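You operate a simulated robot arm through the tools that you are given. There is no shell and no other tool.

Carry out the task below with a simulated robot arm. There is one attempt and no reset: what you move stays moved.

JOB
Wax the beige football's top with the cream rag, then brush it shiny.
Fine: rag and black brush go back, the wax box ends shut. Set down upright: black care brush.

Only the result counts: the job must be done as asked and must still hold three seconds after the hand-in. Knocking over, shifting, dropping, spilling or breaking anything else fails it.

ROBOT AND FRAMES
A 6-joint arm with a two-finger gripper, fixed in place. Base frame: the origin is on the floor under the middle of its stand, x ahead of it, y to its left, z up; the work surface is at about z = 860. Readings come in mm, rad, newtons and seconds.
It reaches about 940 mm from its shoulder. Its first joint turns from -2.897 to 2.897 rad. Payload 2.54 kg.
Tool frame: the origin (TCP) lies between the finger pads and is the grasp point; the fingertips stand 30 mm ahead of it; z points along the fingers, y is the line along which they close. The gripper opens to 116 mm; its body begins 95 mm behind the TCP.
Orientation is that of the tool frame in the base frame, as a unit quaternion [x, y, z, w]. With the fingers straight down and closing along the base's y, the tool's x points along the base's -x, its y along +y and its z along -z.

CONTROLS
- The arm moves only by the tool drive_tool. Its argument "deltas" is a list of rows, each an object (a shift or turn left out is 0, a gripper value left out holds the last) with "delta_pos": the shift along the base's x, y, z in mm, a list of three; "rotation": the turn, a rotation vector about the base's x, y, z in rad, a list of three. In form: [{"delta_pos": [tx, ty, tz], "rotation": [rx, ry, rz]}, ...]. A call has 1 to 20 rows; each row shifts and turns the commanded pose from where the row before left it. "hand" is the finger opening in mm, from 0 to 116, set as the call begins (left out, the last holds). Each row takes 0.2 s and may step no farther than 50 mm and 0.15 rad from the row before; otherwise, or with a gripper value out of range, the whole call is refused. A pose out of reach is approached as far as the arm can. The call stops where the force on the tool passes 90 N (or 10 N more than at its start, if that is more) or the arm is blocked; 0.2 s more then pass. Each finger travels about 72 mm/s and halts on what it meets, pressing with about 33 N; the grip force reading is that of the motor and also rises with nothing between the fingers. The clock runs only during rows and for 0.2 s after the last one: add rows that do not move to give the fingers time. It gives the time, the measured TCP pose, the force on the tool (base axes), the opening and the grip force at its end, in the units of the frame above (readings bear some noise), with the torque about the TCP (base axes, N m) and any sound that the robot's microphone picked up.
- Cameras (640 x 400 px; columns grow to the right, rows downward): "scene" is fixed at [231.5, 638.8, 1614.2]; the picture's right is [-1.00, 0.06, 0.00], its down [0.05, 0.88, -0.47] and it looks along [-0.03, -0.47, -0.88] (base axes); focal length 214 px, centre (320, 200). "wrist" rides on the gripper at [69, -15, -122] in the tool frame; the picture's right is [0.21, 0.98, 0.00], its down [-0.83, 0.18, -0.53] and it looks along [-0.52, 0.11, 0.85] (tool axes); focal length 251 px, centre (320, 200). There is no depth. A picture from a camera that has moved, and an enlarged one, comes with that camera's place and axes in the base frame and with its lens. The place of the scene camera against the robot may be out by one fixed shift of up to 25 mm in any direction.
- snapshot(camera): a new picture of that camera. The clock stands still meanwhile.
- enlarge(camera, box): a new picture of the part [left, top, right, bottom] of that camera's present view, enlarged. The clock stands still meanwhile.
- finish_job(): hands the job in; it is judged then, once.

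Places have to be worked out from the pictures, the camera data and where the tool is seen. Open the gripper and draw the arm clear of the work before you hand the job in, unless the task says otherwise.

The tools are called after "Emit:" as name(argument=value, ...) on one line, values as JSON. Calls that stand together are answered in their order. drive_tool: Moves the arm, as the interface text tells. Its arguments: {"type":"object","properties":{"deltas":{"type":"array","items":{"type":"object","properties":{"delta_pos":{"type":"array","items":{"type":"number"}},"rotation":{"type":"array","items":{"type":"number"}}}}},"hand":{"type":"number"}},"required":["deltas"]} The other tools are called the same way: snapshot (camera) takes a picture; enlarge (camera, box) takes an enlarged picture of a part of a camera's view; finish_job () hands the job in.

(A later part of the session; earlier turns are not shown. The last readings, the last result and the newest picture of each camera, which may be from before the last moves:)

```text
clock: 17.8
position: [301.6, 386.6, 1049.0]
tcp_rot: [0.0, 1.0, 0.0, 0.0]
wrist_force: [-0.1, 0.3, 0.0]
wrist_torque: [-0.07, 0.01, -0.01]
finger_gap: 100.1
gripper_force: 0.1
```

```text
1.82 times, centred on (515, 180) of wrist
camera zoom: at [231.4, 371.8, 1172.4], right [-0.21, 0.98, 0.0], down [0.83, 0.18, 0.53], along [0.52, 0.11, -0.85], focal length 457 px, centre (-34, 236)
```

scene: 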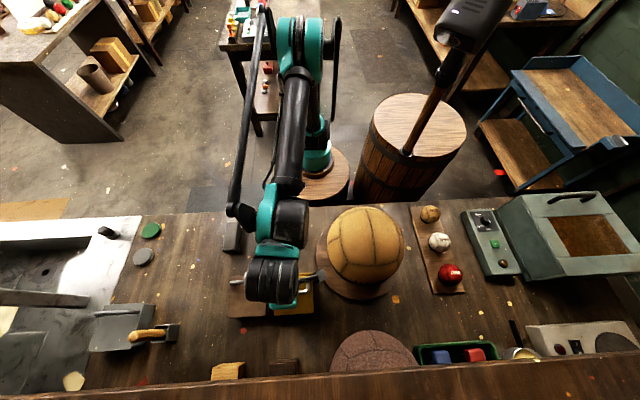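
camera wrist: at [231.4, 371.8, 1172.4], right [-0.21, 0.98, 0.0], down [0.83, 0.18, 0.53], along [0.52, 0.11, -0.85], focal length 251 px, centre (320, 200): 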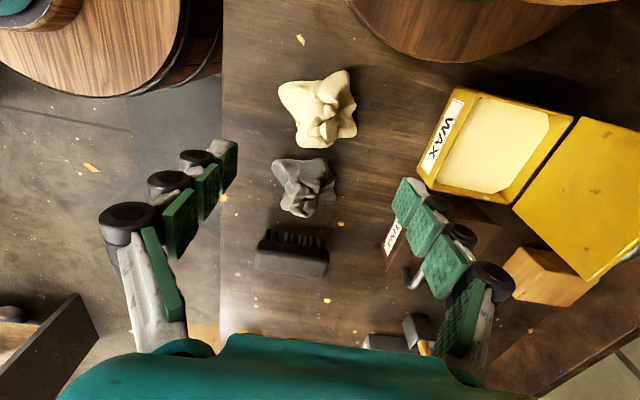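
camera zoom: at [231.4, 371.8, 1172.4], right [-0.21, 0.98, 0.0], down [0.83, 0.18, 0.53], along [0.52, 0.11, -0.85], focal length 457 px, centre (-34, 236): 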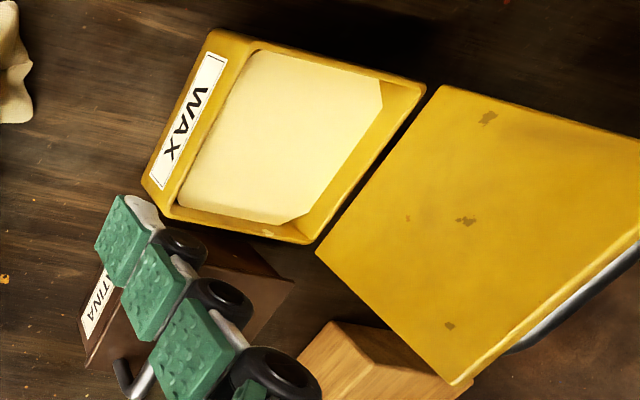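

The cream rag is a roughly 75 mm square centred near (300, 386), yawed about 25°. I yaw the gripper to match, open wide, and descend in stages.

Emit:
drive_tool(deltas=[{"delta_pos": [-0.5, 0, -20], "rotation": [0, 0, 0.14]}, {"delta_pos": [-0.5, 0, -30], "rotation": [0, 0, 0.14]}, {"delta_pos": [-0.5, 0, -30], "rotation": [0, 0, 0.14]}, {"delta_pos": [0, 0, -30]}, {"delta_pos": [0, 0, 0]}], hand=110)

Emit:
snapshot(camera="wrist")

Emit:
enlarge(camera="scene", box=[220, 205, 320, 275])

```text
clock: 19.0
position: [298.1, 385.9, 940.7]
tcp_rot: [-0.209, 0.978, 0.0, 0.0]
wrist_force: [0.2, -0.1, -0.1]
wrist_torque: [-0.02, 0.0, 0.03]
finger_gap: 110.1
gripper_force: 0.0
```

```text
taken
camera wrist: at [241.5, 344.7, 1062.3], right [-0.59, 0.8, 0.0], down [0.68, 0.5, 0.53], along [0.43, 0.32, -0.85], focal length 251 px, centre (320, 200)
```

wrist: 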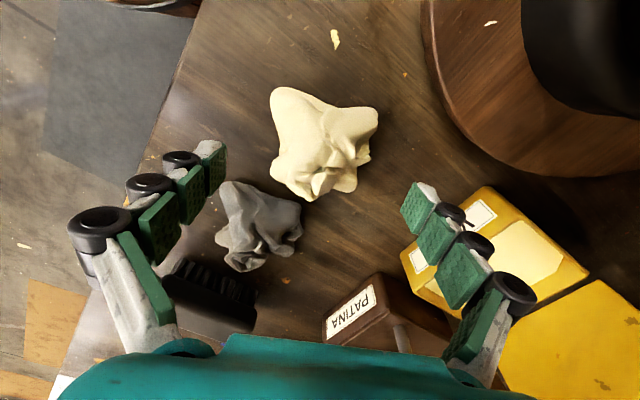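

```text
5.71 times, centred on (270, 240) of scene
camera zoom: at [231.5, 638.8, 1614.2], right [-1.0, 0.06, 0.0], down [0.05, 0.88, -0.47], along [-0.03, -0.47, -0.88], focal length 1226 px, centre (606, -29)
```

zoom: 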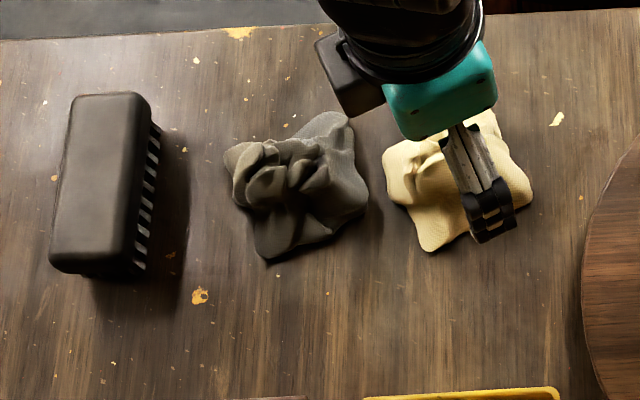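

The rag is centred between the fingers. I lower to the grasp height (tips about 10 mm above the table) and close gently.

Emit:
drive_tool(deltas=[{"delta_pos": [0.8, 0, -20]}, {"delta_pos": [0.8, 0.5, -19]}, {"delta_pos": [0, 0, 0]}], hand=110)

Emit:
drive_tool(deltas=[{"delta_pos": [0, 0, 0]}, {"delta_pos": [0, 0, 0]}, {"delta_pos": [0, 0, 0]}, {"delta_pos": [0, 0, 0]}, {"delta_pos": [0, 0, 0]}, {"delta_pos": [0, 0, 0]}], hand=10)

Emit:
snapshot(camera="wrist")

Emit:
enlarge(camera="scene", box=[220, 205, 320, 275])

```text
clock: 19.8
position: [300.7, 388.0, 900.4]
tcp_rot: [-0.209, 0.978, 0.0, 0.0]
wrist_force: [0.1, 0.5, 0.8]
wrist_torque: [0.0, 0.04, -0.01]
finger_gap: 109.8
gripper_force: 0.1
```

```text
clock: 21.2
position: [299.5, 386.5, 901.4]
tcp_rot: [-0.209, 0.978, 0.001, 0.001]
wrist_force: [3.4, 6.3, 85.9]
wrist_torque: [0.37, -0.06, -0.02]
finger_gap: 53.3
gripper_force: 33.3
```

```text
taken
camera wrist: at [242.5, 345.3, 1024.7], right [-0.59, 0.8, 0.0], down [0.68, 0.5, 0.54], along [0.43, 0.32, -0.84], focal length 251 px, centre (320, 200)
```

wrist: 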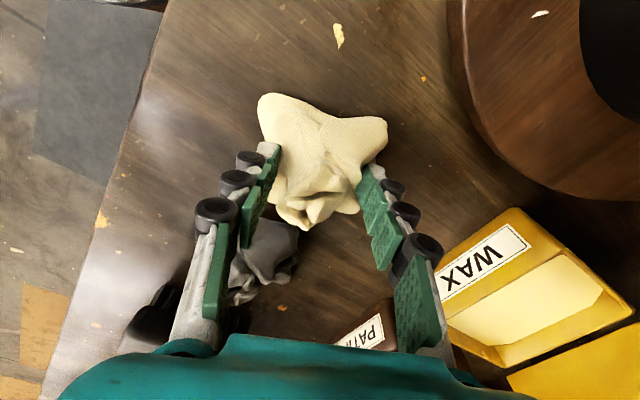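

```text
5.71 times, centred on (270, 240) of scene
camera zoom: at [231.5, 638.8, 1614.2], right [-1.0, 0.06, 0.0], down [0.05, 0.88, -0.47], along [-0.03, -0.47, -0.88], focal length 1226 px, centre (606, -29)
```

zoom: 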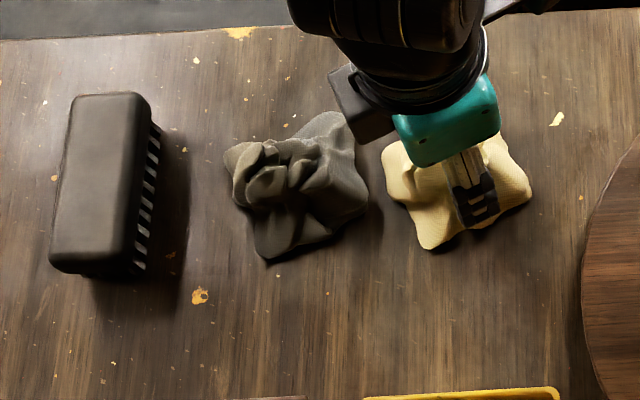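

The fingers hold the rag at 53 mm but wedge upward (86 N vertical). I ease up a few millimetres to see whether the grip carries the rag.

Emit:
drive_tool(deltas=[{"delta_pos": [0, 0, 3]}, {"delta_pos": [0, 0, 3]}, {"delta_pos": [0, 0, 4]}, {"delta_pos": [0, 0, 0]}])

Emit:
snapshot(camera="wrist")

Emit:
enlarge(camera="scene", box=[220, 205, 320, 275])

```text
clock: 22.2
position: [300.8, 386.2, 910.1]
tcp_rot: [-0.209, 0.978, 0.0, 0.0]
wrist_force: [0.1, 0.1, -1.6]
wrist_torque: [0.0, -0.01, 0.0]
finger_gap: 30.9
gripper_force: 32.8
```

```text
taken
camera wrist: at [243.3, 345.5, 1032.9], right [-0.59, 0.8, 0.0], down [0.68, 0.5, 0.53], along [0.43, 0.32, -0.85], focal length 251 px, centre (320, 200)
```

wrist: 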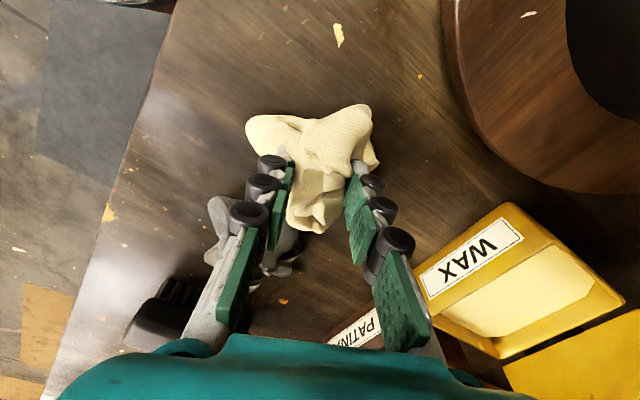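

```text
5.71 times, centred on (270, 240) of scene
camera zoom: at [231.5, 638.8, 1614.2], right [-1.0, 0.06, 0.0], down [0.05, 0.88, -0.47], along [-0.03, -0.47, -0.88], focal length 1226 px, centre (606, -29)
```

zoom: 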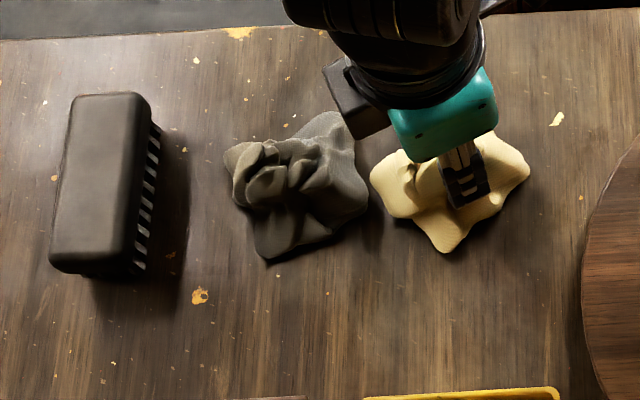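

The fingers now grip the narrower knot (31 mm). I lift 40 mm to see whether the rag comes along.

Emit:
drive_tool(deltas=[{"delta_pos": [0, 0, 8]}, {"delta_pos": [0, 0, 12]}, {"delta_pos": [0, 0, 20]}, {"delta_pos": [0, 0, 0]}])

Emit:
snapshot(camera="wrist")

Emit:
enlarge(camera="scene", box=[220, 205, 320, 275])

```text
clock: 23.2
position: [301.0, 388.2, 951.8]
tcp_rot: [-0.209, 0.978, 0.0, -0.001]
wrist_force: [0.3, 0.5, 0.2]
wrist_torque: [0.03, -0.01, 0.02]
finger_gap: 23.7
gripper_force: 33.4
```

```text
taken
camera wrist: at [243.9, 345.7, 1072.7], right [-0.59, 0.8, 0.0], down [0.68, 0.5, 0.53], along [0.43, 0.32, -0.85], focal length 251 px, centre (320, 200)
```

wrist: 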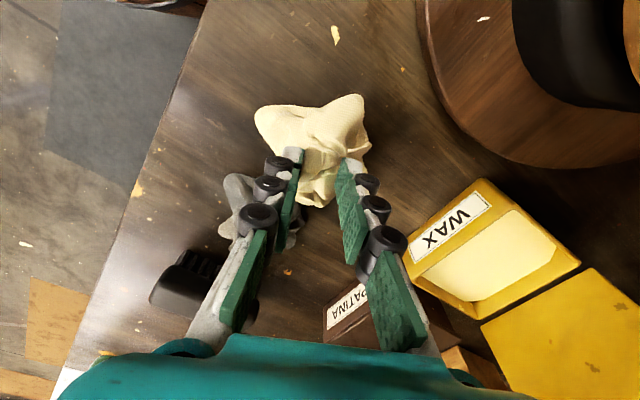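

```text
5.71 times, centred on (270, 240) of scene
camera zoom: at [231.5, 638.8, 1614.2], right [-1.0, 0.06, 0.0], down [0.05, 0.88, -0.47], along [-0.03, -0.47, -0.88], focal length 1226 px, centre (606, -29)
```

zoom: 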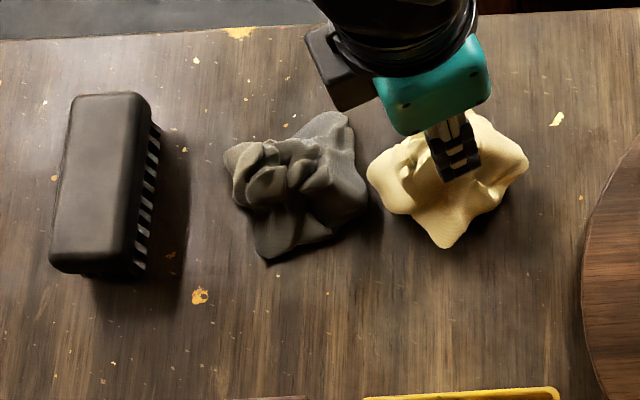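

It is ambiguous whether the rag rises with the fingers. I wait without moving and look closer at the fingers and rag.

Emit:
drive_tool(deltas=[{"delta_pos": [0, 0, 0]}, {"delta_pos": [0, 0, 0]}, {"delta_pos": [0, 0, 0]}])

Emit:
enlarge(camera="wrist", box=[220, 70, 420, 230])

Emit:
enlarge(camera="scene", box=[260, 200, 330, 260])

```text
clock: 24.0
position: [301.9, 386.4, 949.9]
tcp_rot: [-0.209, 0.978, 0.0, 0.0]
wrist_force: [1.2, -1.0, -0.5]
wrist_torque: [-0.01, -0.02, 0.04]
finger_gap: 24.0
gripper_force: 33.5
```

```text
2.50 times, centred on (320, 150) of wrist
camera zoom: at [243.9, 345.7, 1072.6], right [-0.59, 0.8, 0.0], down [0.68, 0.5, 0.53], along [0.43, 0.32, -0.85], focal length 629 px, centre (320, 325)
```

zoom: 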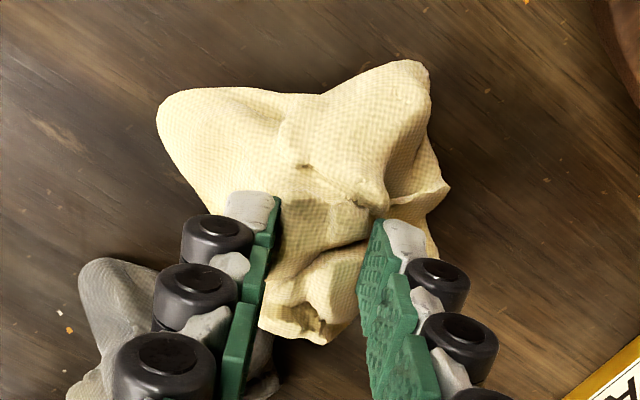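

```text
6.67 times, centred on (295, 230) of scene
camera zoom: at [231.5, 638.8, 1614.2], right [-1.0, 0.06, 0.0], down [0.05, 0.88, -0.47], along [-0.03, -0.47, -0.88], focal length 1430 px, centre (487, 0)
```

zoom: 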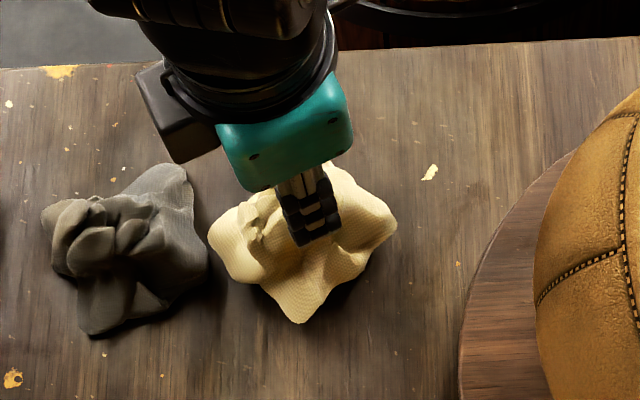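

The fingers hold firmly at 24 mm. I lift another 60 mm and compare.

Emit:
drive_tool(deltas=[{"delta_pos": [0, 0, 15]}, {"delta_pos": [0, 0, 20]}, {"delta_pos": [0, 0, 25]}, {"delta_pos": [0, 0, 0]}])

Emit:
enlarge(camera="wrist", box=[220, 70, 420, 230])

Emit:
enlarge(camera="scene", box=[250, 190, 330, 260])

```text
clock: 25.0
position: [301.0, 386.1, 1010.5]
tcp_rot: [-0.209, 0.978, -0.001, 0.0]
wrist_force: [0.3, -0.2, 0.9]
wrist_torque: [-0.01, -0.01, -0.03]
finger_gap: 23.7
gripper_force: 32.6
```

```text
2.50 times, centred on (320, 150) of wrist
camera zoom: at [243.0, 346.0, 1132.5], right [-0.59, 0.8, 0.0], down [0.68, 0.5, 0.53], along [0.43, 0.32, -0.85], focal length 629 px, centre (320, 325)
```

zoom: 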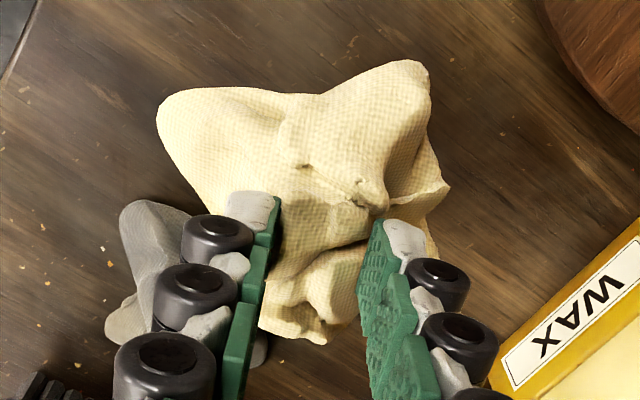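

```text
5.71 times, centred on (290, 225) of scene
camera zoom: at [231.5, 638.8, 1614.2], right [-1.0, 0.06, 0.0], down [0.05, 0.88, -0.47], along [-0.03, -0.47, -0.88], focal length 1226 px, centre (491, 57)
```

zoom: 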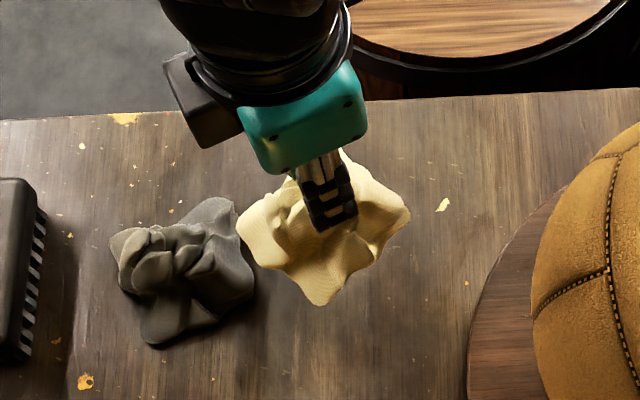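

The rag is firmly held; its bottom hangs about 60 mm below the TCP. I carry it over the wax box, yawing so the rag's square lines up with the box opening.

Emit:
drive_tool(deltas=[{"delta_pos": [0, 20, 20], "rotation": [0, 0, -0.13]}, {"delta_pos": [-1, 30, 5], "rotation": [0, 0, -0.13]}, {"delta_pos": [-1, 35, 0], "rotation": [0, 0, -0.13]}, {"delta_pos": [-1, 35, 0], "rotation": [0, 0, -0.13]}, {"delta_pos": [-1, 35, 0], "rotation": [0, 0, -0.13]}, {"delta_pos": [-2, 35, 0], "rotation": [0, 0, -0.13]}, {"delta_pos": [0, 0, -10]}, {"delta_pos": [0, 0, 0]}])

Emit:
snapshot(camera="wrist")

Emit:
enlarge(camera="scene", box=[220, 220, 380, 330])

```text
clock: 26.8
position: [294.8, 577.2, 1025.6]
tcp_rot: [0.179, 0.984, 0.0, 0.0]
wrist_force: [-0.2, -0.1, -0.7]
wrist_torque: [0.03, 0.02, -0.01]
finger_gap: 23.9
gripper_force: 32.8
```

```text
taken
camera wrist: at [224.4, 588.1, 1148.1], right [0.14, 0.99, 0.0], down [0.84, -0.12, 0.53], along [0.53, -0.08, -0.85], focal length 251 px, centre (320, 200)
```

wrist: 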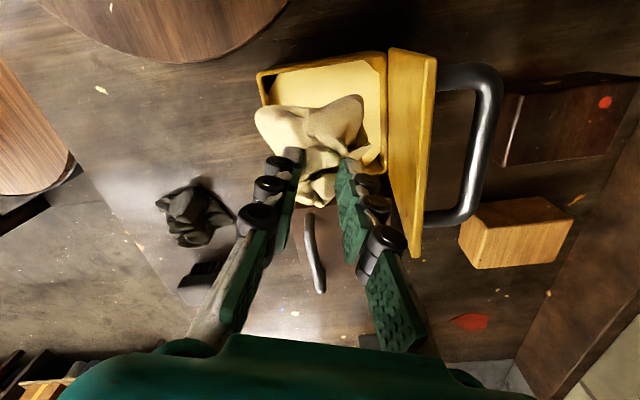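

```text
3.64 times, centred on (300, 275) of scene
camera zoom: at [231.5, 638.8, 1614.2], right [-1.0, 0.06, 0.0], down [0.05, 0.88, -0.47], along [-0.03, -0.47, -0.88], focal length 780 px, centre (393, -73)
```

zoom: 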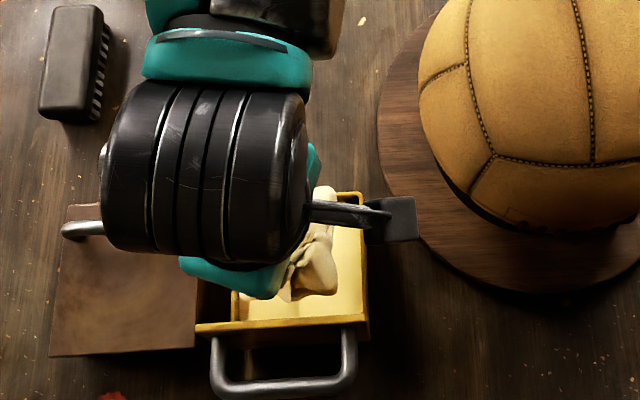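

The rag is over the wax with clearance from the lid. I lower step by step and watch for contact.

Emit:
drive_tool(deltas=[{"delta_pos": [0, 0, -15]}, {"delta_pos": [0, 0, -15]}, {"delta_pos": [0, 0, -12]}, {"delta_pos": [0, 0, -8]}, {"delta_pos": [0, 0, 0]}])

Emit:
enlarge(camera="wrist", box=[220, 20, 460, 260])

```text
clock: 28.0
position: [295.5, 577.1, 975.5]
tcp_rot: [0.179, 0.984, 0.0, 0.0]
wrist_force: [-0.3, -0.1, -0.6]
wrist_torque: [-0.02, 0.01, 0.02]
finger_gap: 23.5
gripper_force: 33.1
```

```text
1.67 times, centred on (340, 140) of wrist
camera zoom: at [224.6, 587.9, 1097.9], right [0.14, 0.99, 0.0], down [0.84, -0.12, 0.53], along [0.53, -0.08, -0.85], focal length 419 px, centre (287, 300)
```

zoom: 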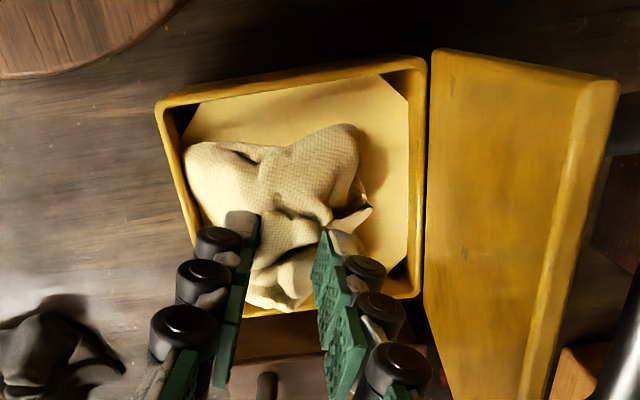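

The lid is open past vertical, so there is room. I shift slightly toward the wax centre and continue lowering in small steps until contact.

Emit:
drive_tool(deltas=[{"delta_pos": [0, 5, -4]}, {"delta_pos": [0, 0, -4]}, {"delta_pos": [0, 0, -4]}, {"delta_pos": [0, 0, 0]}])

Emit:
drive_tool(deltas=[{"delta_pos": [0, 0, -3]}, {"delta_pos": [0, 0, -3]}, {"delta_pos": [0, 0, 0]}])

Emit:
enlarge(camera="wrist", box=[220, 20, 460, 260])

```text
clock: 29.0
position: [294.1, 582.3, 964.2]
tcp_rot: [0.178, 0.984, 0.0, 0.0]
wrist_force: [0.0, 0.9, -0.2]
wrist_torque: [-0.03, 0.0, 0.02]
finger_gap: 23.3
gripper_force: 33.1
```

```text
clock: 29.8
position: [294.8, 581.4, 957.2]
tcp_rot: [0.179, 0.984, 0.0, -0.001]
wrist_force: [-0.6, 0.3, -0.5]
wrist_torque: [0.03, -0.05, -0.02]
finger_gap: 23.5
gripper_force: 33.1
```

```text
1.67 times, centred on (340, 140) of wrist
camera zoom: at [224.7, 592.8, 1079.8], right [0.14, 0.99, 0.0], down [0.84, -0.12, 0.53], along [0.53, -0.08, -0.85], focal length 419 px, centre (287, 300)
```

zoom: 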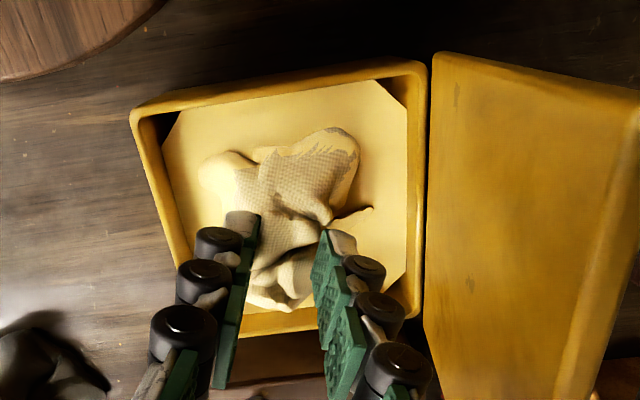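

The rag's corners are dipping into the wax with no resistance. I go a few millimetres deeper, rub around gently, and lift out.

Emit:
drive_tool(deltas=[{"delta_pos": [0, 0, -3]}, {"delta_pos": [0, 0, -2]}, {"delta_pos": [-8, 0, 0]}, {"delta_pos": [0, 6, 0]}, {"delta_pos": [8, 0, 0]}, {"delta_pos": [5, -3, 0]}, {"delta_pos": [0, -8, 0]}, {"delta_pos": [-8, 0, 0]}, {"delta_pos": [3, 5, 0]}, {"delta_pos": [0, 0, 0]}])

Emit:
enlarge(camera="wrist", box=[220, 20, 460, 260])

```text
clock: 32.0
position: [295.1, 581.7, 952.9]
tcp_rot: [0.179, 0.984, 0.0, 0.001]
wrist_force: [-0.8, 0.7, -1.2]
wrist_torque: [0.02, 0.03, -0.03]
finger_gap: 23.1
gripper_force: 32.8
```

```text
1.67 times, centred on (340, 140) of wrist
camera zoom: at [224.3, 592.5, 1074.9], right [0.14, 0.99, 0.0], down [0.84, -0.12, 0.53], along [0.53, -0.08, -0.85], focal length 419 px, centre (287, 300)
```

zoom: 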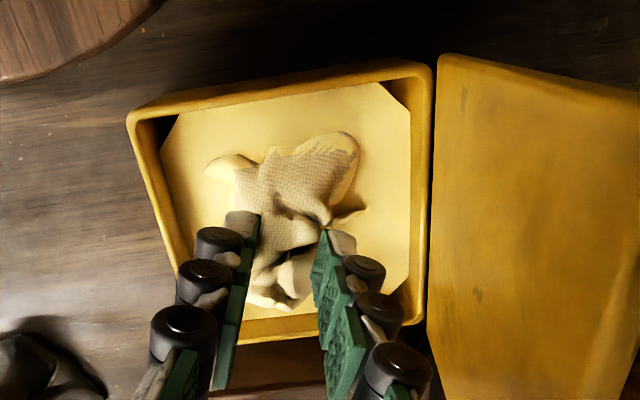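

The rag is loaded with wax. I lift it straight out and look at it.

Emit:
drive_tool(deltas=[{"delta_pos": [0, 0, 15]}, {"delta_pos": [0, 0, 30]}, {"delta_pos": [0, 0, 40]}, {"delta_pos": [0, -10, 40]}, {"delta_pos": [0, -20, 40]}, {"delta_pos": [0, 0, 0]}])

Emit:
enlarge(camera="wrist", box=[220, 60, 460, 260])

Emit:
snapshot(camera="scene")

Emit:
enlarge(camera="scene", box=[310, 190, 430, 310])

```text
clock: 33.4
position: [295.8, 551.7, 1117.2]
tcp_rot: [0.179, 0.984, 0.0, 0.0]
wrist_force: [-0.3, 0.0, 0.3]
wrist_torque: [0.02, 0.01, 0.01]
finger_gap: 23.0
gripper_force: 32.9
```

```text
2.00 times, centred on (340, 160) of wrist
camera zoom: at [224.2, 563.0, 1241.0], right [0.14, 0.99, 0.0], down [0.84, -0.12, 0.53], along [0.53, -0.08, -0.85], focal length 503 px, centre (280, 280)
```

zoom: 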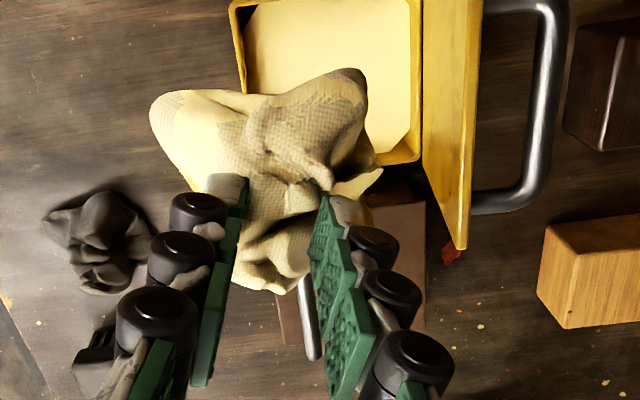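

```text
taken
```

scene: 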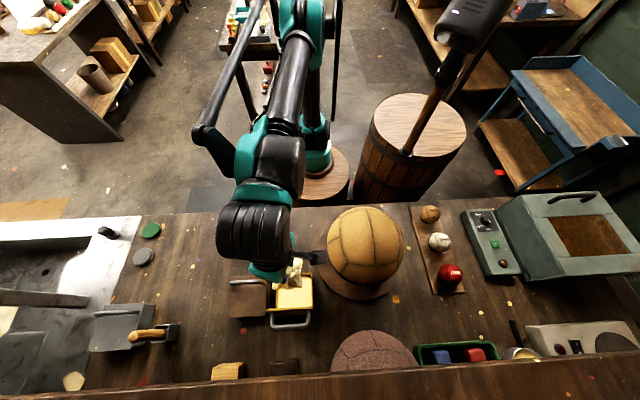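

```text
3.33 times, centred on (370, 250) of scene
camera zoom: at [231.5, 638.8, 1614.2], right [-1.0, 0.06, 0.0], down [0.05, 0.88, -0.47], along [-0.03, -0.47, -0.88], focal length 715 px, centre (153, 33)
```

zoom: 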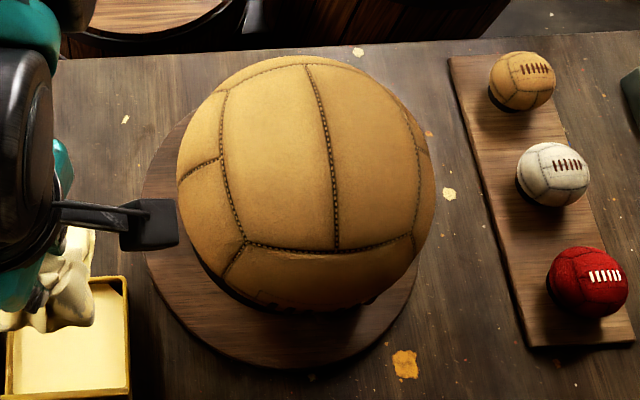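

The rag's underside is coated in wax. I estimate the ball centre at about (78, 468, 1000) with radius 110 (top at z≈1110). I raise the rag and move near the ball for a closer check from above.

Emit:
drive_tool(deltas=[{"delta_pos": [0, 0, 45]}, {"delta_pos": [0, 0, 45]}, {"delta_pos": [-20, -10, 30]}, {"delta_pos": [-40, -18, 0]}, {"delta_pos": [-40, -18, 0]}, {"delta_pos": [-40, -18, 0]}, {"delta_pos": [-26, -18, 0]}, {"delta_pos": [0, 0, 0]}])

Emit:
snapshot(camera="wrist")

Emit:
enlarge(camera="wrist", box=[160, 0, 480, 200])

Emit:
snapshot(camera="scene")

```text
clock: 35.2
position: [130.1, 470.3, 1238.0]
tcp_rot: [0.179, 0.984, -0.001, 0.001]
wrist_force: [0.1, -0.5, -0.6]
wrist_torque: [0.01, 0.01, 0.01]
finger_gap: 23.2
gripper_force: 32.5
```

```text
taken
camera wrist: at [58.6, 480.6, 1360.0], right [0.14, 0.99, 0.0], down [0.84, -0.12, 0.53], along [0.53, -0.08, -0.85], focal length 251 px, centre (320, 200)
```

wrist: 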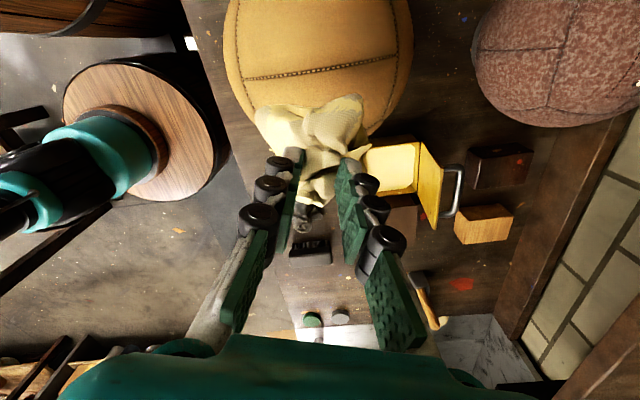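

```text
2.00 times, centred on (320, 100) of wrist
camera zoom: at [58.6, 480.6, 1360.0], right [0.14, 0.99, 0.0], down [0.84, -0.12, 0.53], along [0.53, -0.08, -0.85], focal length 503 px, centre (320, 400)
```

zoom: 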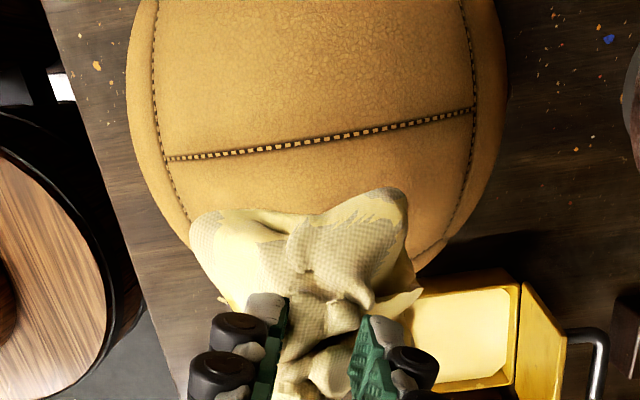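

```text
taken
```

scene: 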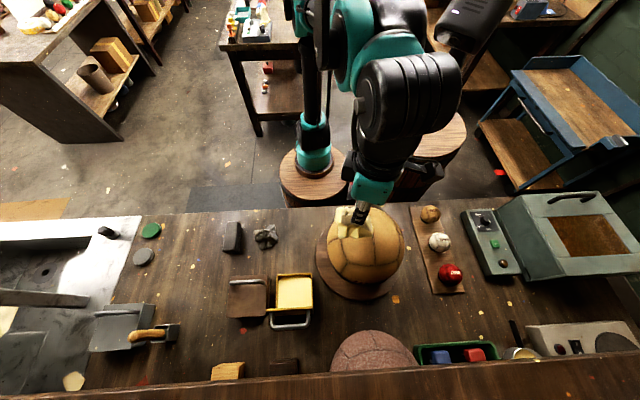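

From this view the ball centre comes to about (72, 475, 1001). I move the rag over the ball's apex and lower toward contact in small steps.

Emit:
drive_tool(deltas=[{"delta_pos": [-30, 2, 0]}, {"delta_pos": [-27, 2, -20]}, {"delta_pos": [0, 0, -20]}, {"delta_pos": [0, 0, -10]}, {"delta_pos": [0, 0, 0]}])

Emit:
enlarge(camera="scene", box=[300, 150, 460, 310])

Emit:
drive_tool(deltas=[{"delta_pos": [0, 0, -4]}, {"delta_pos": [0, 0, -4]}, {"delta_pos": [0, 0, 0]}])

```text
clock: 36.3
position: [71.9, 474.8, 1192.1]
tcp_rot: [0.179, 0.984, 0.003, 0.0]
wrist_force: [-1.9, -2.0, 24.5]
wrist_torque: [-0.11, -0.1, 0.01]
finger_gap: 23.2
gripper_force: 33.0
stopped in row 5: the force on the tool passed its limit at 99 N (the readings are from after the stop); the commanded pose is now the measured one
```

```text
2.50 times, centred on (380, 230) of scene
camera zoom: at [231.5, 638.8, 1614.2], right [-1.0, 0.06, 0.0], down [0.05, 0.88, -0.47], along [-0.03, -0.47, -0.88], focal length 536 px, centre (170, 125)
```

zoom: 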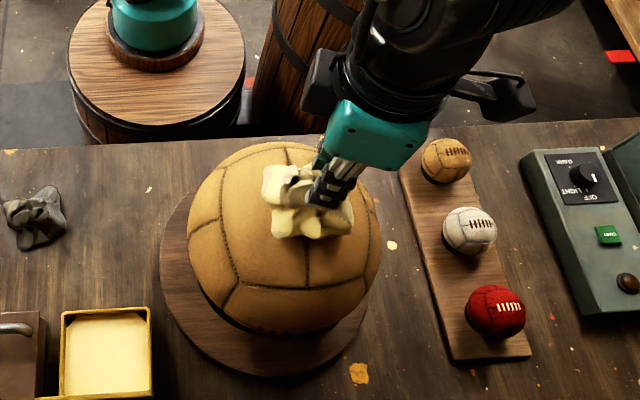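

```text
clock: 36.7
position: [71.7, 473.2, 1192.5]
tcp_rot: [0.179, 0.984, 0.004, 0.0]
wrist_force: [-0.9, -4.4, 27.2]
wrist_torque: [-0.22, -0.12, -0.03]
finger_gap: 23.2
gripper_force: 33.1
stopped in row 2: the force on the tool passed its limit at 104 N (the readings are from after the stop); the commanded pose is now the measured one
```

The rag met the ball's top already at TCP z≈1192 (ball top about z 1130, so it sits on a pedestal ring, radius ~105). I back off a few millimetres and check that rag and ball are unmoved.

Emit:
drive_tool(deltas=[{"delta_pos": [0, 0, 4]}, {"delta_pos": [0, 0, 6]}, {"delta_pos": [0, 0, 0]}])

Emit:
snapshot(camera="wrist")

Emit:
enlarge(camera="scene", box=[300, 180, 440, 310])

```text
clock: 37.5
position: [73.3, 474.9, 1200.8]
tcp_rot: [0.178, 0.984, 0.004, -0.001]
wrist_force: [-1.2, 0.2, 0.0]
wrist_torque: [0.01, 0.0, 0.0]
finger_gap: 23.3
gripper_force: 33.0
```

```text
taken
camera wrist: at [1.6, 485.5, 1323.2], right [0.14, 0.99, 0.01], down [0.84, -0.12, 0.53], along [0.53, -0.07, -0.85], focal length 251 px, centre (320, 200)
```

wrist: 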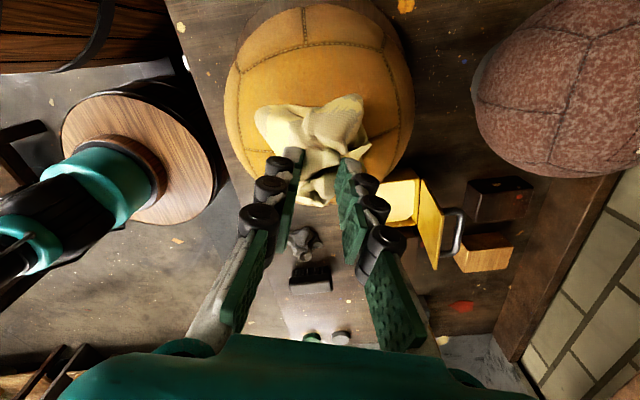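

```text
3.08 times, centred on (370, 245) of scene
camera zoom: at [231.5, 638.8, 1614.2], right [-1.0, 0.06, 0.0], down [0.05, 0.88, -0.47], along [-0.03, -0.47, -0.88], focal length 660 px, centre (166, 62)
```

zoom: 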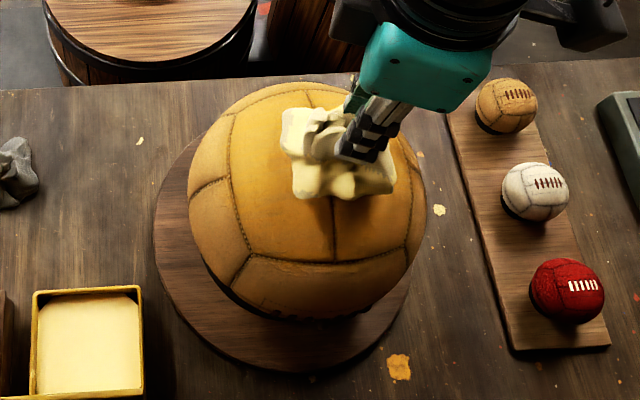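

The ball and rag look fine. I enlarge this wrist view to measure the ball's outline precisely.

Emit:
enlarge(camera="wrist", box=[190, 0, 450, 210])

Emit:
enlarge(camera="wrist", box=[240, 20, 400, 150])

```text
1.90 times, centred on (320, 105) of wrist
camera zoom: at [1.6, 485.5, 1323.2], right [0.14, 0.99, 0.01], down [0.84, -0.12, 0.53], along [0.53, -0.07, -0.85], focal length 479 px, centre (320, 381)
```

zoom: 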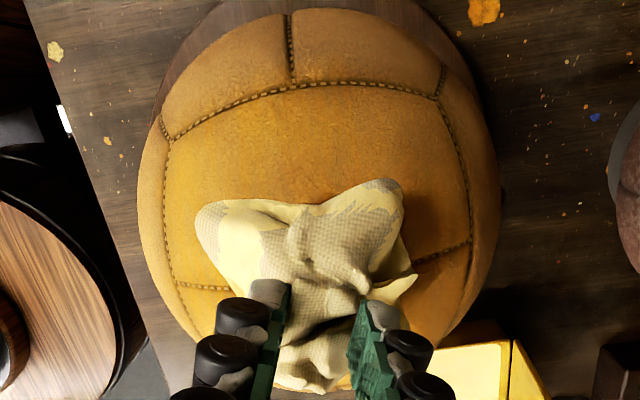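

```text
3.08 times, centred on (320, 85) of wrist
camera zoom: at [1.6, 485.5, 1323.2], right [0.14, 0.99, 0.01], down [0.84, -0.12, 0.53], along [0.53, -0.07, -0.85], focal length 774 px, centre (320, 554)
```

zoom: 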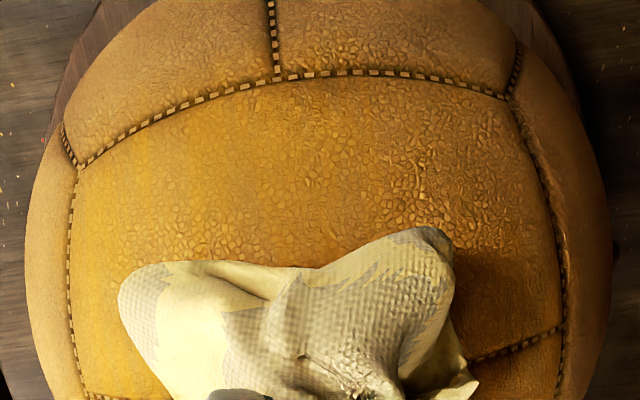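

The ball centre works out at about (74, 475, 1017); the top patch already looks a bit yellower where the rag touched. I approach the apex again gently to find the light-contact height.

Emit:
drive_tool(deltas=[{"delta_pos": [0.7, 0, -3]}, {"delta_pos": [0, 0, -2]}, {"delta_pos": [0, 0, 0]}])

Emit:
drive_tool(deltas=[{"delta_pos": [0, 0, -1.5]}, {"delta_pos": [0, 0, 0]}])

Emit:
drive_tool(deltas=[{"delta_pos": [0, 0, -1.0]}, {"delta_pos": [0, 0, 0]}])

```text
clock: 38.3
position: [72.8, 474.9, 1196.1]
tcp_rot: [0.179, 0.984, 0.003, 0.0]
wrist_force: [-0.9, 0.4, 0.0]
wrist_torque: [-0.03, 0.03, -0.01]
finger_gap: 22.9
gripper_force: 32.6
```

```text
clock: 38.9
position: [72.0, 476.0, 1192.7]
tcp_rot: [0.179, 0.984, 0.002, -0.001]
wrist_force: [-0.7, -0.1, -0.1]
wrist_torque: [-0.04, 0.03, -0.04]
finger_gap: 23.3
gripper_force: 33.2
```

```text
clock: 39.5
position: [73.1, 475.2, 1194.1]
tcp_rot: [0.179, 0.984, 0.002, 0.0]
wrist_force: [0.3, -0.5, -0.4]
wrist_torque: [0.0, -0.01, -0.03]
finger_gap: 22.9
gripper_force: 33.5
```

No contact yet at about z 1194. I continue in 1 mm steps.

Emit:
drive_tool(deltas=[{"delta_pos": [0, 0, -1.0]}, {"delta_pos": [0, 0, 0]}])

Emit:
drive_tool(deltas=[{"delta_pos": [0, 0, -1.0]}, {"delta_pos": [0, 0, 0]}])

Emit:
drive_tool(deltas=[{"delta_pos": [0, 0, -1.0]}, {"delta_pos": [0, 0, 0]}])

```text
clock: 40.1
position: [72.5, 475.3, 1192.6]
tcp_rot: [0.179, 0.984, 0.003, 0.0]
wrist_force: [-0.9, 0.5, 6.0]
wrist_torque: [0.0, 0.01, 0.01]
finger_gap: 23.1
gripper_force: 32.7
```

```text
clock: 40.7
position: [72.7, 474.4, 1191.7]
tcp_rot: [0.179, 0.984, 0.004, 0.0]
wrist_force: [-1.4, 7.0, 37.0]
wrist_torque: [0.37, -0.11, 0.02]
finger_gap: 22.8
gripper_force: 32.5
```

```text
clock: 41.3
position: [72.9, 474.7, 1191.8]
tcp_rot: [0.178, 0.984, 0.004, 0.0]
wrist_force: [1.4, 14.2, 78.6]
wrist_torque: [0.73, -0.35, 0.11]
finger_gap: 23.1
gripper_force: 33.1
```

Contact begins at a commanded z of about 1194 and is stiff (~35 N/mm). I ease to light pressure and start a tilting stroke that pivots about the ball's centre toward +x.

Emit:
drive_tool(deltas=[{"delta_pos": [0.5, 0, 1.5]}, {"delta_pos": [10.58, 0, -0.32], "rotation": [0, 0.06, 0]}, {"delta_pos": [10.54, 0, -0.95], "rotation": [0, 0.06, 0]}, {"delta_pos": [0, 0, 0]}])

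Emit:
drive_tool(deltas=[{"delta_pos": [10.46, 0, -1.58], "rotation": [0, 0.06, 0]}, {"delta_pos": [10.35, 0, -2.2], "rotation": [0, 0.06, 0]}, {"delta_pos": [0, 0, 0]}])

```text
clock: 42.1
position: [87.1, 474.2, 1194.0]
tcp_rot: [0.178, 0.983, -0.006, -0.051]
wrist_force: [-8.7, 0.1, 30.6]
wrist_torque: [-0.05, 0.41, 0.0]
finger_gap: 23.3
gripper_force: 32.9
stopped in row 3: the force on the tool passed its limit at 95 N (the readings are from after the stop); the commanded pose is now the measured one
```

```text
clock: 42.6
position: [97.9, 473.1, 1194.9]
tcp_rot: [0.176, 0.98, -0.013, -0.086]
wrist_force: [-7.0, -4.6, 28.5]
wrist_torque: [-0.22, 0.39, 0.02]
finger_gap: 23.5
gripper_force: 33.1
stopped in row 2: the force on the tool passed its limit at 97 N (the readings are from after the stop); the commanded pose is now the measured one
```

Tilting increases the force because the rag's underside isn't symmetric. I back off slightly, and look at the rag and ball.

Emit:
drive_tool(deltas=[{"delta_pos": [0, 0, 5]}, {"delta_pos": [0, 0, 10]}, {"delta_pos": [0, 0, 0]}])

Emit:
enlarge(camera="wrist", box=[190, 0, 450, 210])

Emit:
enlarge(camera="scene", box=[300, 180, 440, 310])

```text
clock: 43.4
position: [97.4, 474.3, 1207.5]
tcp_rot: [0.176, 0.981, -0.012, -0.084]
wrist_force: [0.3, 0.4, -0.4]
wrist_torque: [0.0, 0.01, 0.01]
finger_gap: 23.4
gripper_force: 33.3
```

```text
1.90 times, centred on (320, 105) of wrist
camera zoom: at [49.1, 485.0, 1340.8], right [0.14, 0.99, -0.02], down [0.92, -0.12, 0.38], along [0.38, -0.07, -0.92], focal length 479 px, centre (320, 381)
```

zoom: 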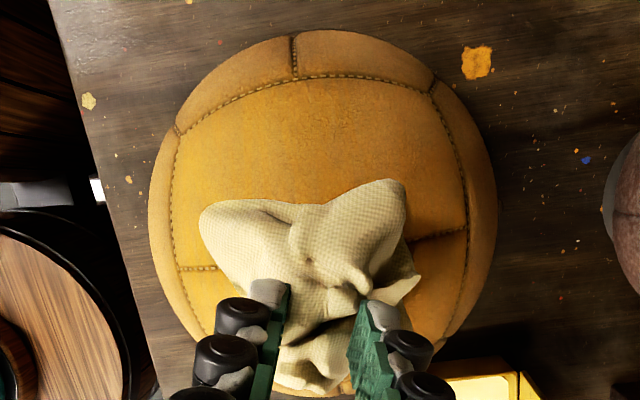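

```text
3.08 times, centred on (370, 245) of scene
camera zoom: at [231.5, 638.8, 1614.2], right [-1.0, 0.06, 0.0], down [0.05, 0.88, -0.47], along [-0.03, -0.47, -0.88], focal length 660 px, centre (166, 62)
```

zoom: 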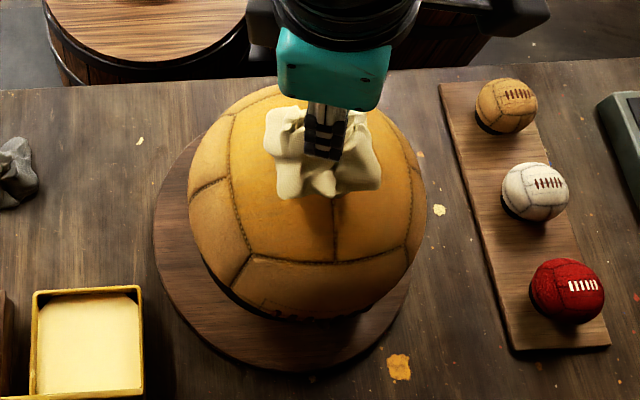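

The wax on the rag has transferred and the ball's top looks yellower. I raise and move the rag aside to inspect the ball's top fully.

Emit:
drive_tool(deltas=[{"delta_pos": [0, 0, 30], "rotation": [0, -0.085, 0]}, {"delta_pos": [25, 0, 20], "rotation": [0, -0.085, 0]}, {"delta_pos": [45, 0, 0]}, {"delta_pos": [45, 0, 0]}, {"delta_pos": [0, 0, 0]}])

Emit:
snapshot(camera="wrist")

Emit:
enlarge(camera="scene", box=[300, 180, 440, 310])

```text
clock: 44.6
position: [212.7, 474.2, 1258.6]
tcp_rot: [0.178, 0.984, 0.002, -0.001]
wrist_force: [0.6, 0.5, -0.6]
wrist_torque: [0.01, 0.0, -0.01]
finger_gap: 23.3
gripper_force: 33.2
```

```text
taken
camera wrist: at [142.8, 484.5, 1381.3], right [0.14, 0.99, 0.0], down [0.84, -0.12, 0.53], along [0.53, -0.07, -0.85], focal length 251 px, centre (320, 200)
```

wrist: 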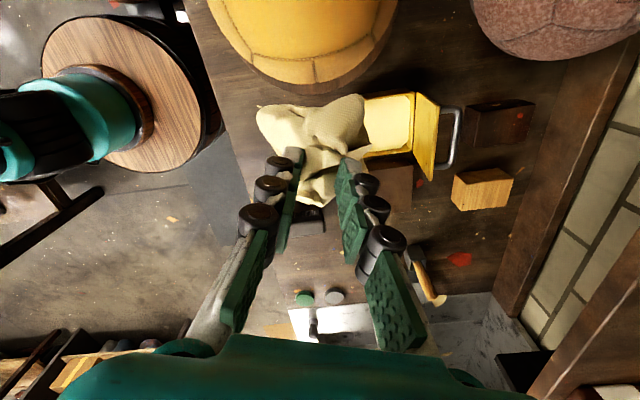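

```text
3.08 times, centred on (370, 245) of scene
camera zoom: at [231.5, 638.8, 1614.2], right [-1.0, 0.06, 0.0], down [0.05, 0.88, -0.47], along [-0.03, -0.47, -0.88], focal length 660 px, centre (166, 62)
```

zoom: 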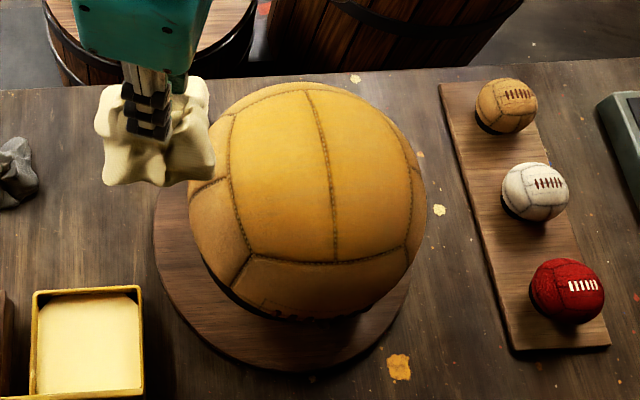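

The cap is visibly waxed. I enlarge the ball's top in the scene view to judge the evenness.

Emit:
enlarge(camera="scene", box=[322, 200, 412, 260])

Emit:
enlarge(camera="wrist", box=[190, 0, 420, 110])

```text
6.67 times, centred on (367, 230) of scene
camera zoom: at [231.5, 638.8, 1614.2], right [-1.0, 0.06, 0.0], down [0.05, 0.88, -0.47], along [-0.03, -0.47, -0.88], focal length 1430 px, centre (7, 0)
```

zoom: 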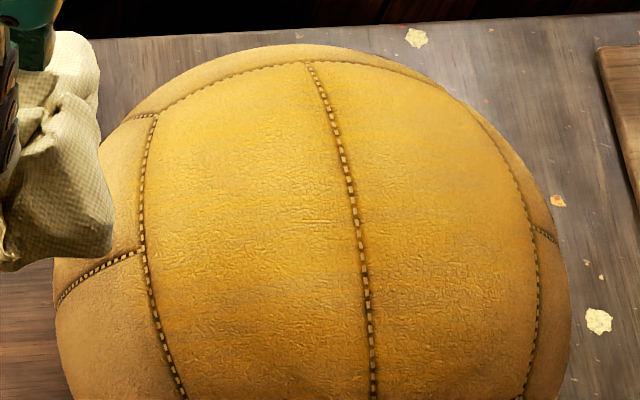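

```text
2.78 times, centred on (305, 55) of wrist
camera zoom: at [142.8, 484.5, 1381.3], right [0.14, 0.99, 0.0], down [0.84, -0.12, 0.53], along [0.53, -0.07, -0.85], focal length 700 px, centre (362, 604)
```

zoom: 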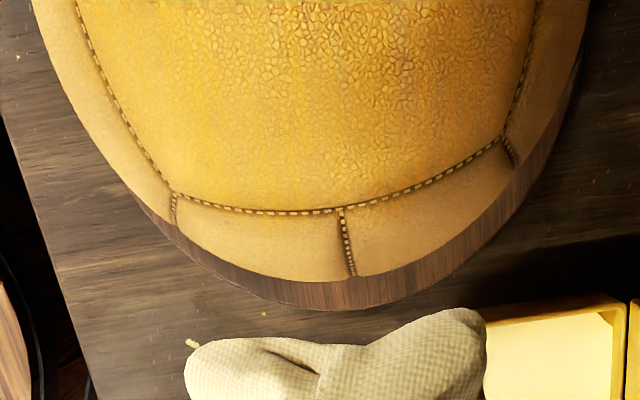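

The tint is strongest at the apex and toward +x. I check whether the rag still holds wax.

Emit:
enlarge(camera="wrist", box=[230, 80, 400, 220])

Emit:
enlarge(camera="scene", box=[310, 195, 360, 235])

```text
2.86 times, centred on (315, 150) of wrist
camera zoom: at [142.8, 484.5, 1381.3], right [0.14, 0.99, 0.0], down [0.84, -0.12, 0.53], along [0.53, -0.07, -0.85], focal length 718 px, centre (334, 343)
```

zoom: 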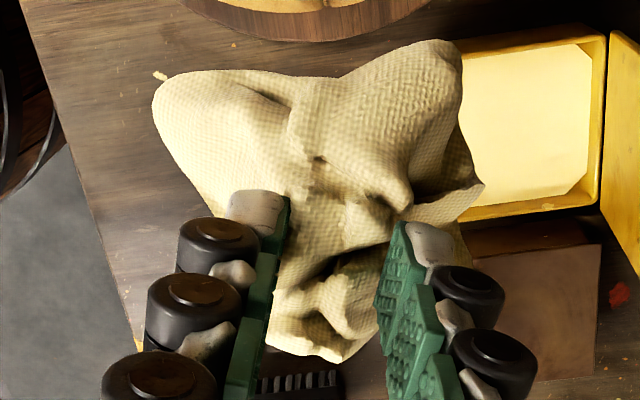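

```text
10.00 times, centred on (335, 215) of scene
camera zoom: at [231.5, 638.8, 1614.2], right [-1.0, 0.06, 0.0], down [0.05, 0.88, -0.47], along [-0.03, -0.47, -0.88], focal length 2145 px, centre (170, 50)
```

zoom: 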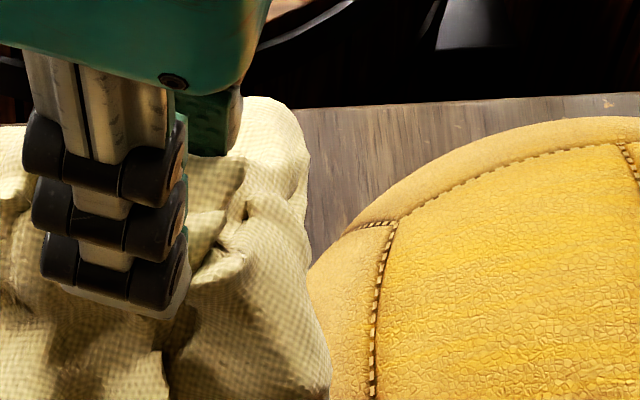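

The rag looks clean of wax now. I move aside so the wrist camera sees the whole ball top and can judge coverage.

Emit:
drive_tool(deltas=[{"delta_pos": [-20, -35, 0]}, {"delta_pos": [-30, -35, 0]}, {"delta_pos": [-30, -35, 0]}, {"delta_pos": [-25, -30, 0]}, {"delta_pos": [0, 0, 0]}])

Emit:
snapshot(camera="wrist")

Emit:
enlarge(camera="wrist", box=[370, 0, 580, 180])

```text
clock: 45.8
position: [107.5, 340.3, 1259.0]
tcp_rot: [0.177, 0.984, 0.002, -0.002]
wrist_force: [-0.3, 0.0, -0.7]
wrist_torque: [0.01, -0.02, 0.0]
finger_gap: 23.2
gripper_force: 33.2
```

```text
taken
camera wrist: at [37.8, 349.8, 1380.8], right [0.14, 0.99, 0.0], down [0.84, -0.12, 0.53], along [0.53, -0.07, -0.85], focal length 251 px, centre (320, 200)
```

wrist: 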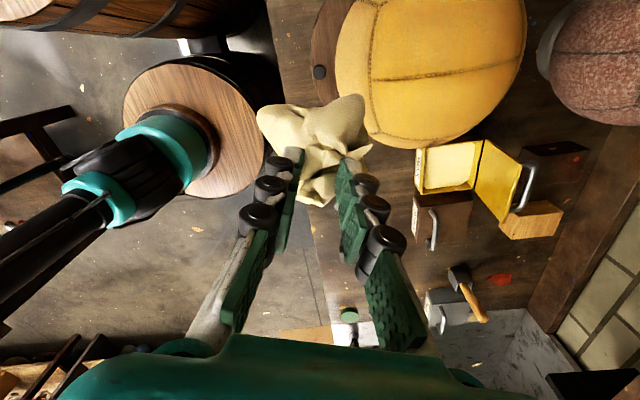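

```text
2.22 times, centred on (475, 90) of wrist
camera zoom: at [37.8, 349.8, 1380.8], right [0.14, 0.99, 0.0], down [0.84, -0.12, 0.53], along [0.53, -0.07, -0.85], focal length 559 px, centre (-24, 444)
```

zoom: 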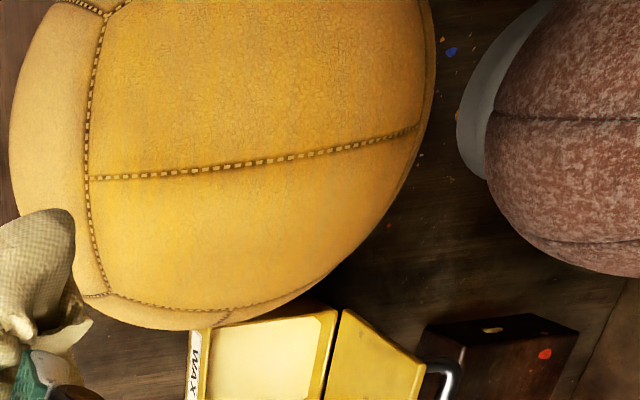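

Coverage looks broad and even. To be safe I'll load the rag a second time and wipe the remaining directions as well; I move back over the open wax box.

Emit:
drive_tool(deltas=[{"delta_pos": [26.7, 34.6, 0]}, {"delta_pos": [26.7, 34.6, 0]}, {"delta_pos": [26.7, 34.6, 0]}, {"delta_pos": [26.7, 34.6, 0]}, {"delta_pos": [26.7, 34.6, 0]}, {"delta_pos": [26.7, 34.6, -5]}, {"delta_pos": [26.7, 34.0, -5]}, {"delta_pos": [0, 0, -45]}, {"delta_pos": [0, 0, -45]}, {"delta_pos": [0, 0, -45]}, {"delta_pos": [0, 0, -45]}, {"delta_pos": [0, 0, -45]}, {"delta_pos": [0, 0, 0]}])

Emit:
snapshot(camera="wrist")

```text
clock: 48.6
position: [294.9, 580.5, 1021.3]
tcp_rot: [0.178, 0.984, 0.003, -0.002]
wrist_force: [0.1, 1.1, -0.7]
wrist_torque: [-0.01, -0.02, -0.03]
finger_gap: 23.2
gripper_force: 32.8
```

```text
taken
camera wrist: at [224.5, 590.4, 1145.2], right [0.14, 0.99, 0.0], down [0.84, -0.12, 0.53], along [0.53, -0.07, -0.85], focal length 251 px, centre (320, 200)
```

wrist: 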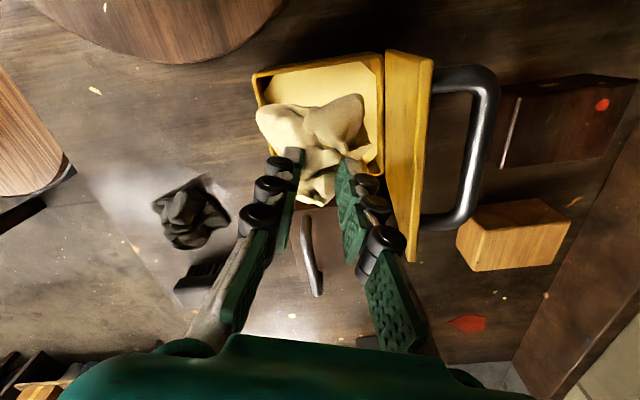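

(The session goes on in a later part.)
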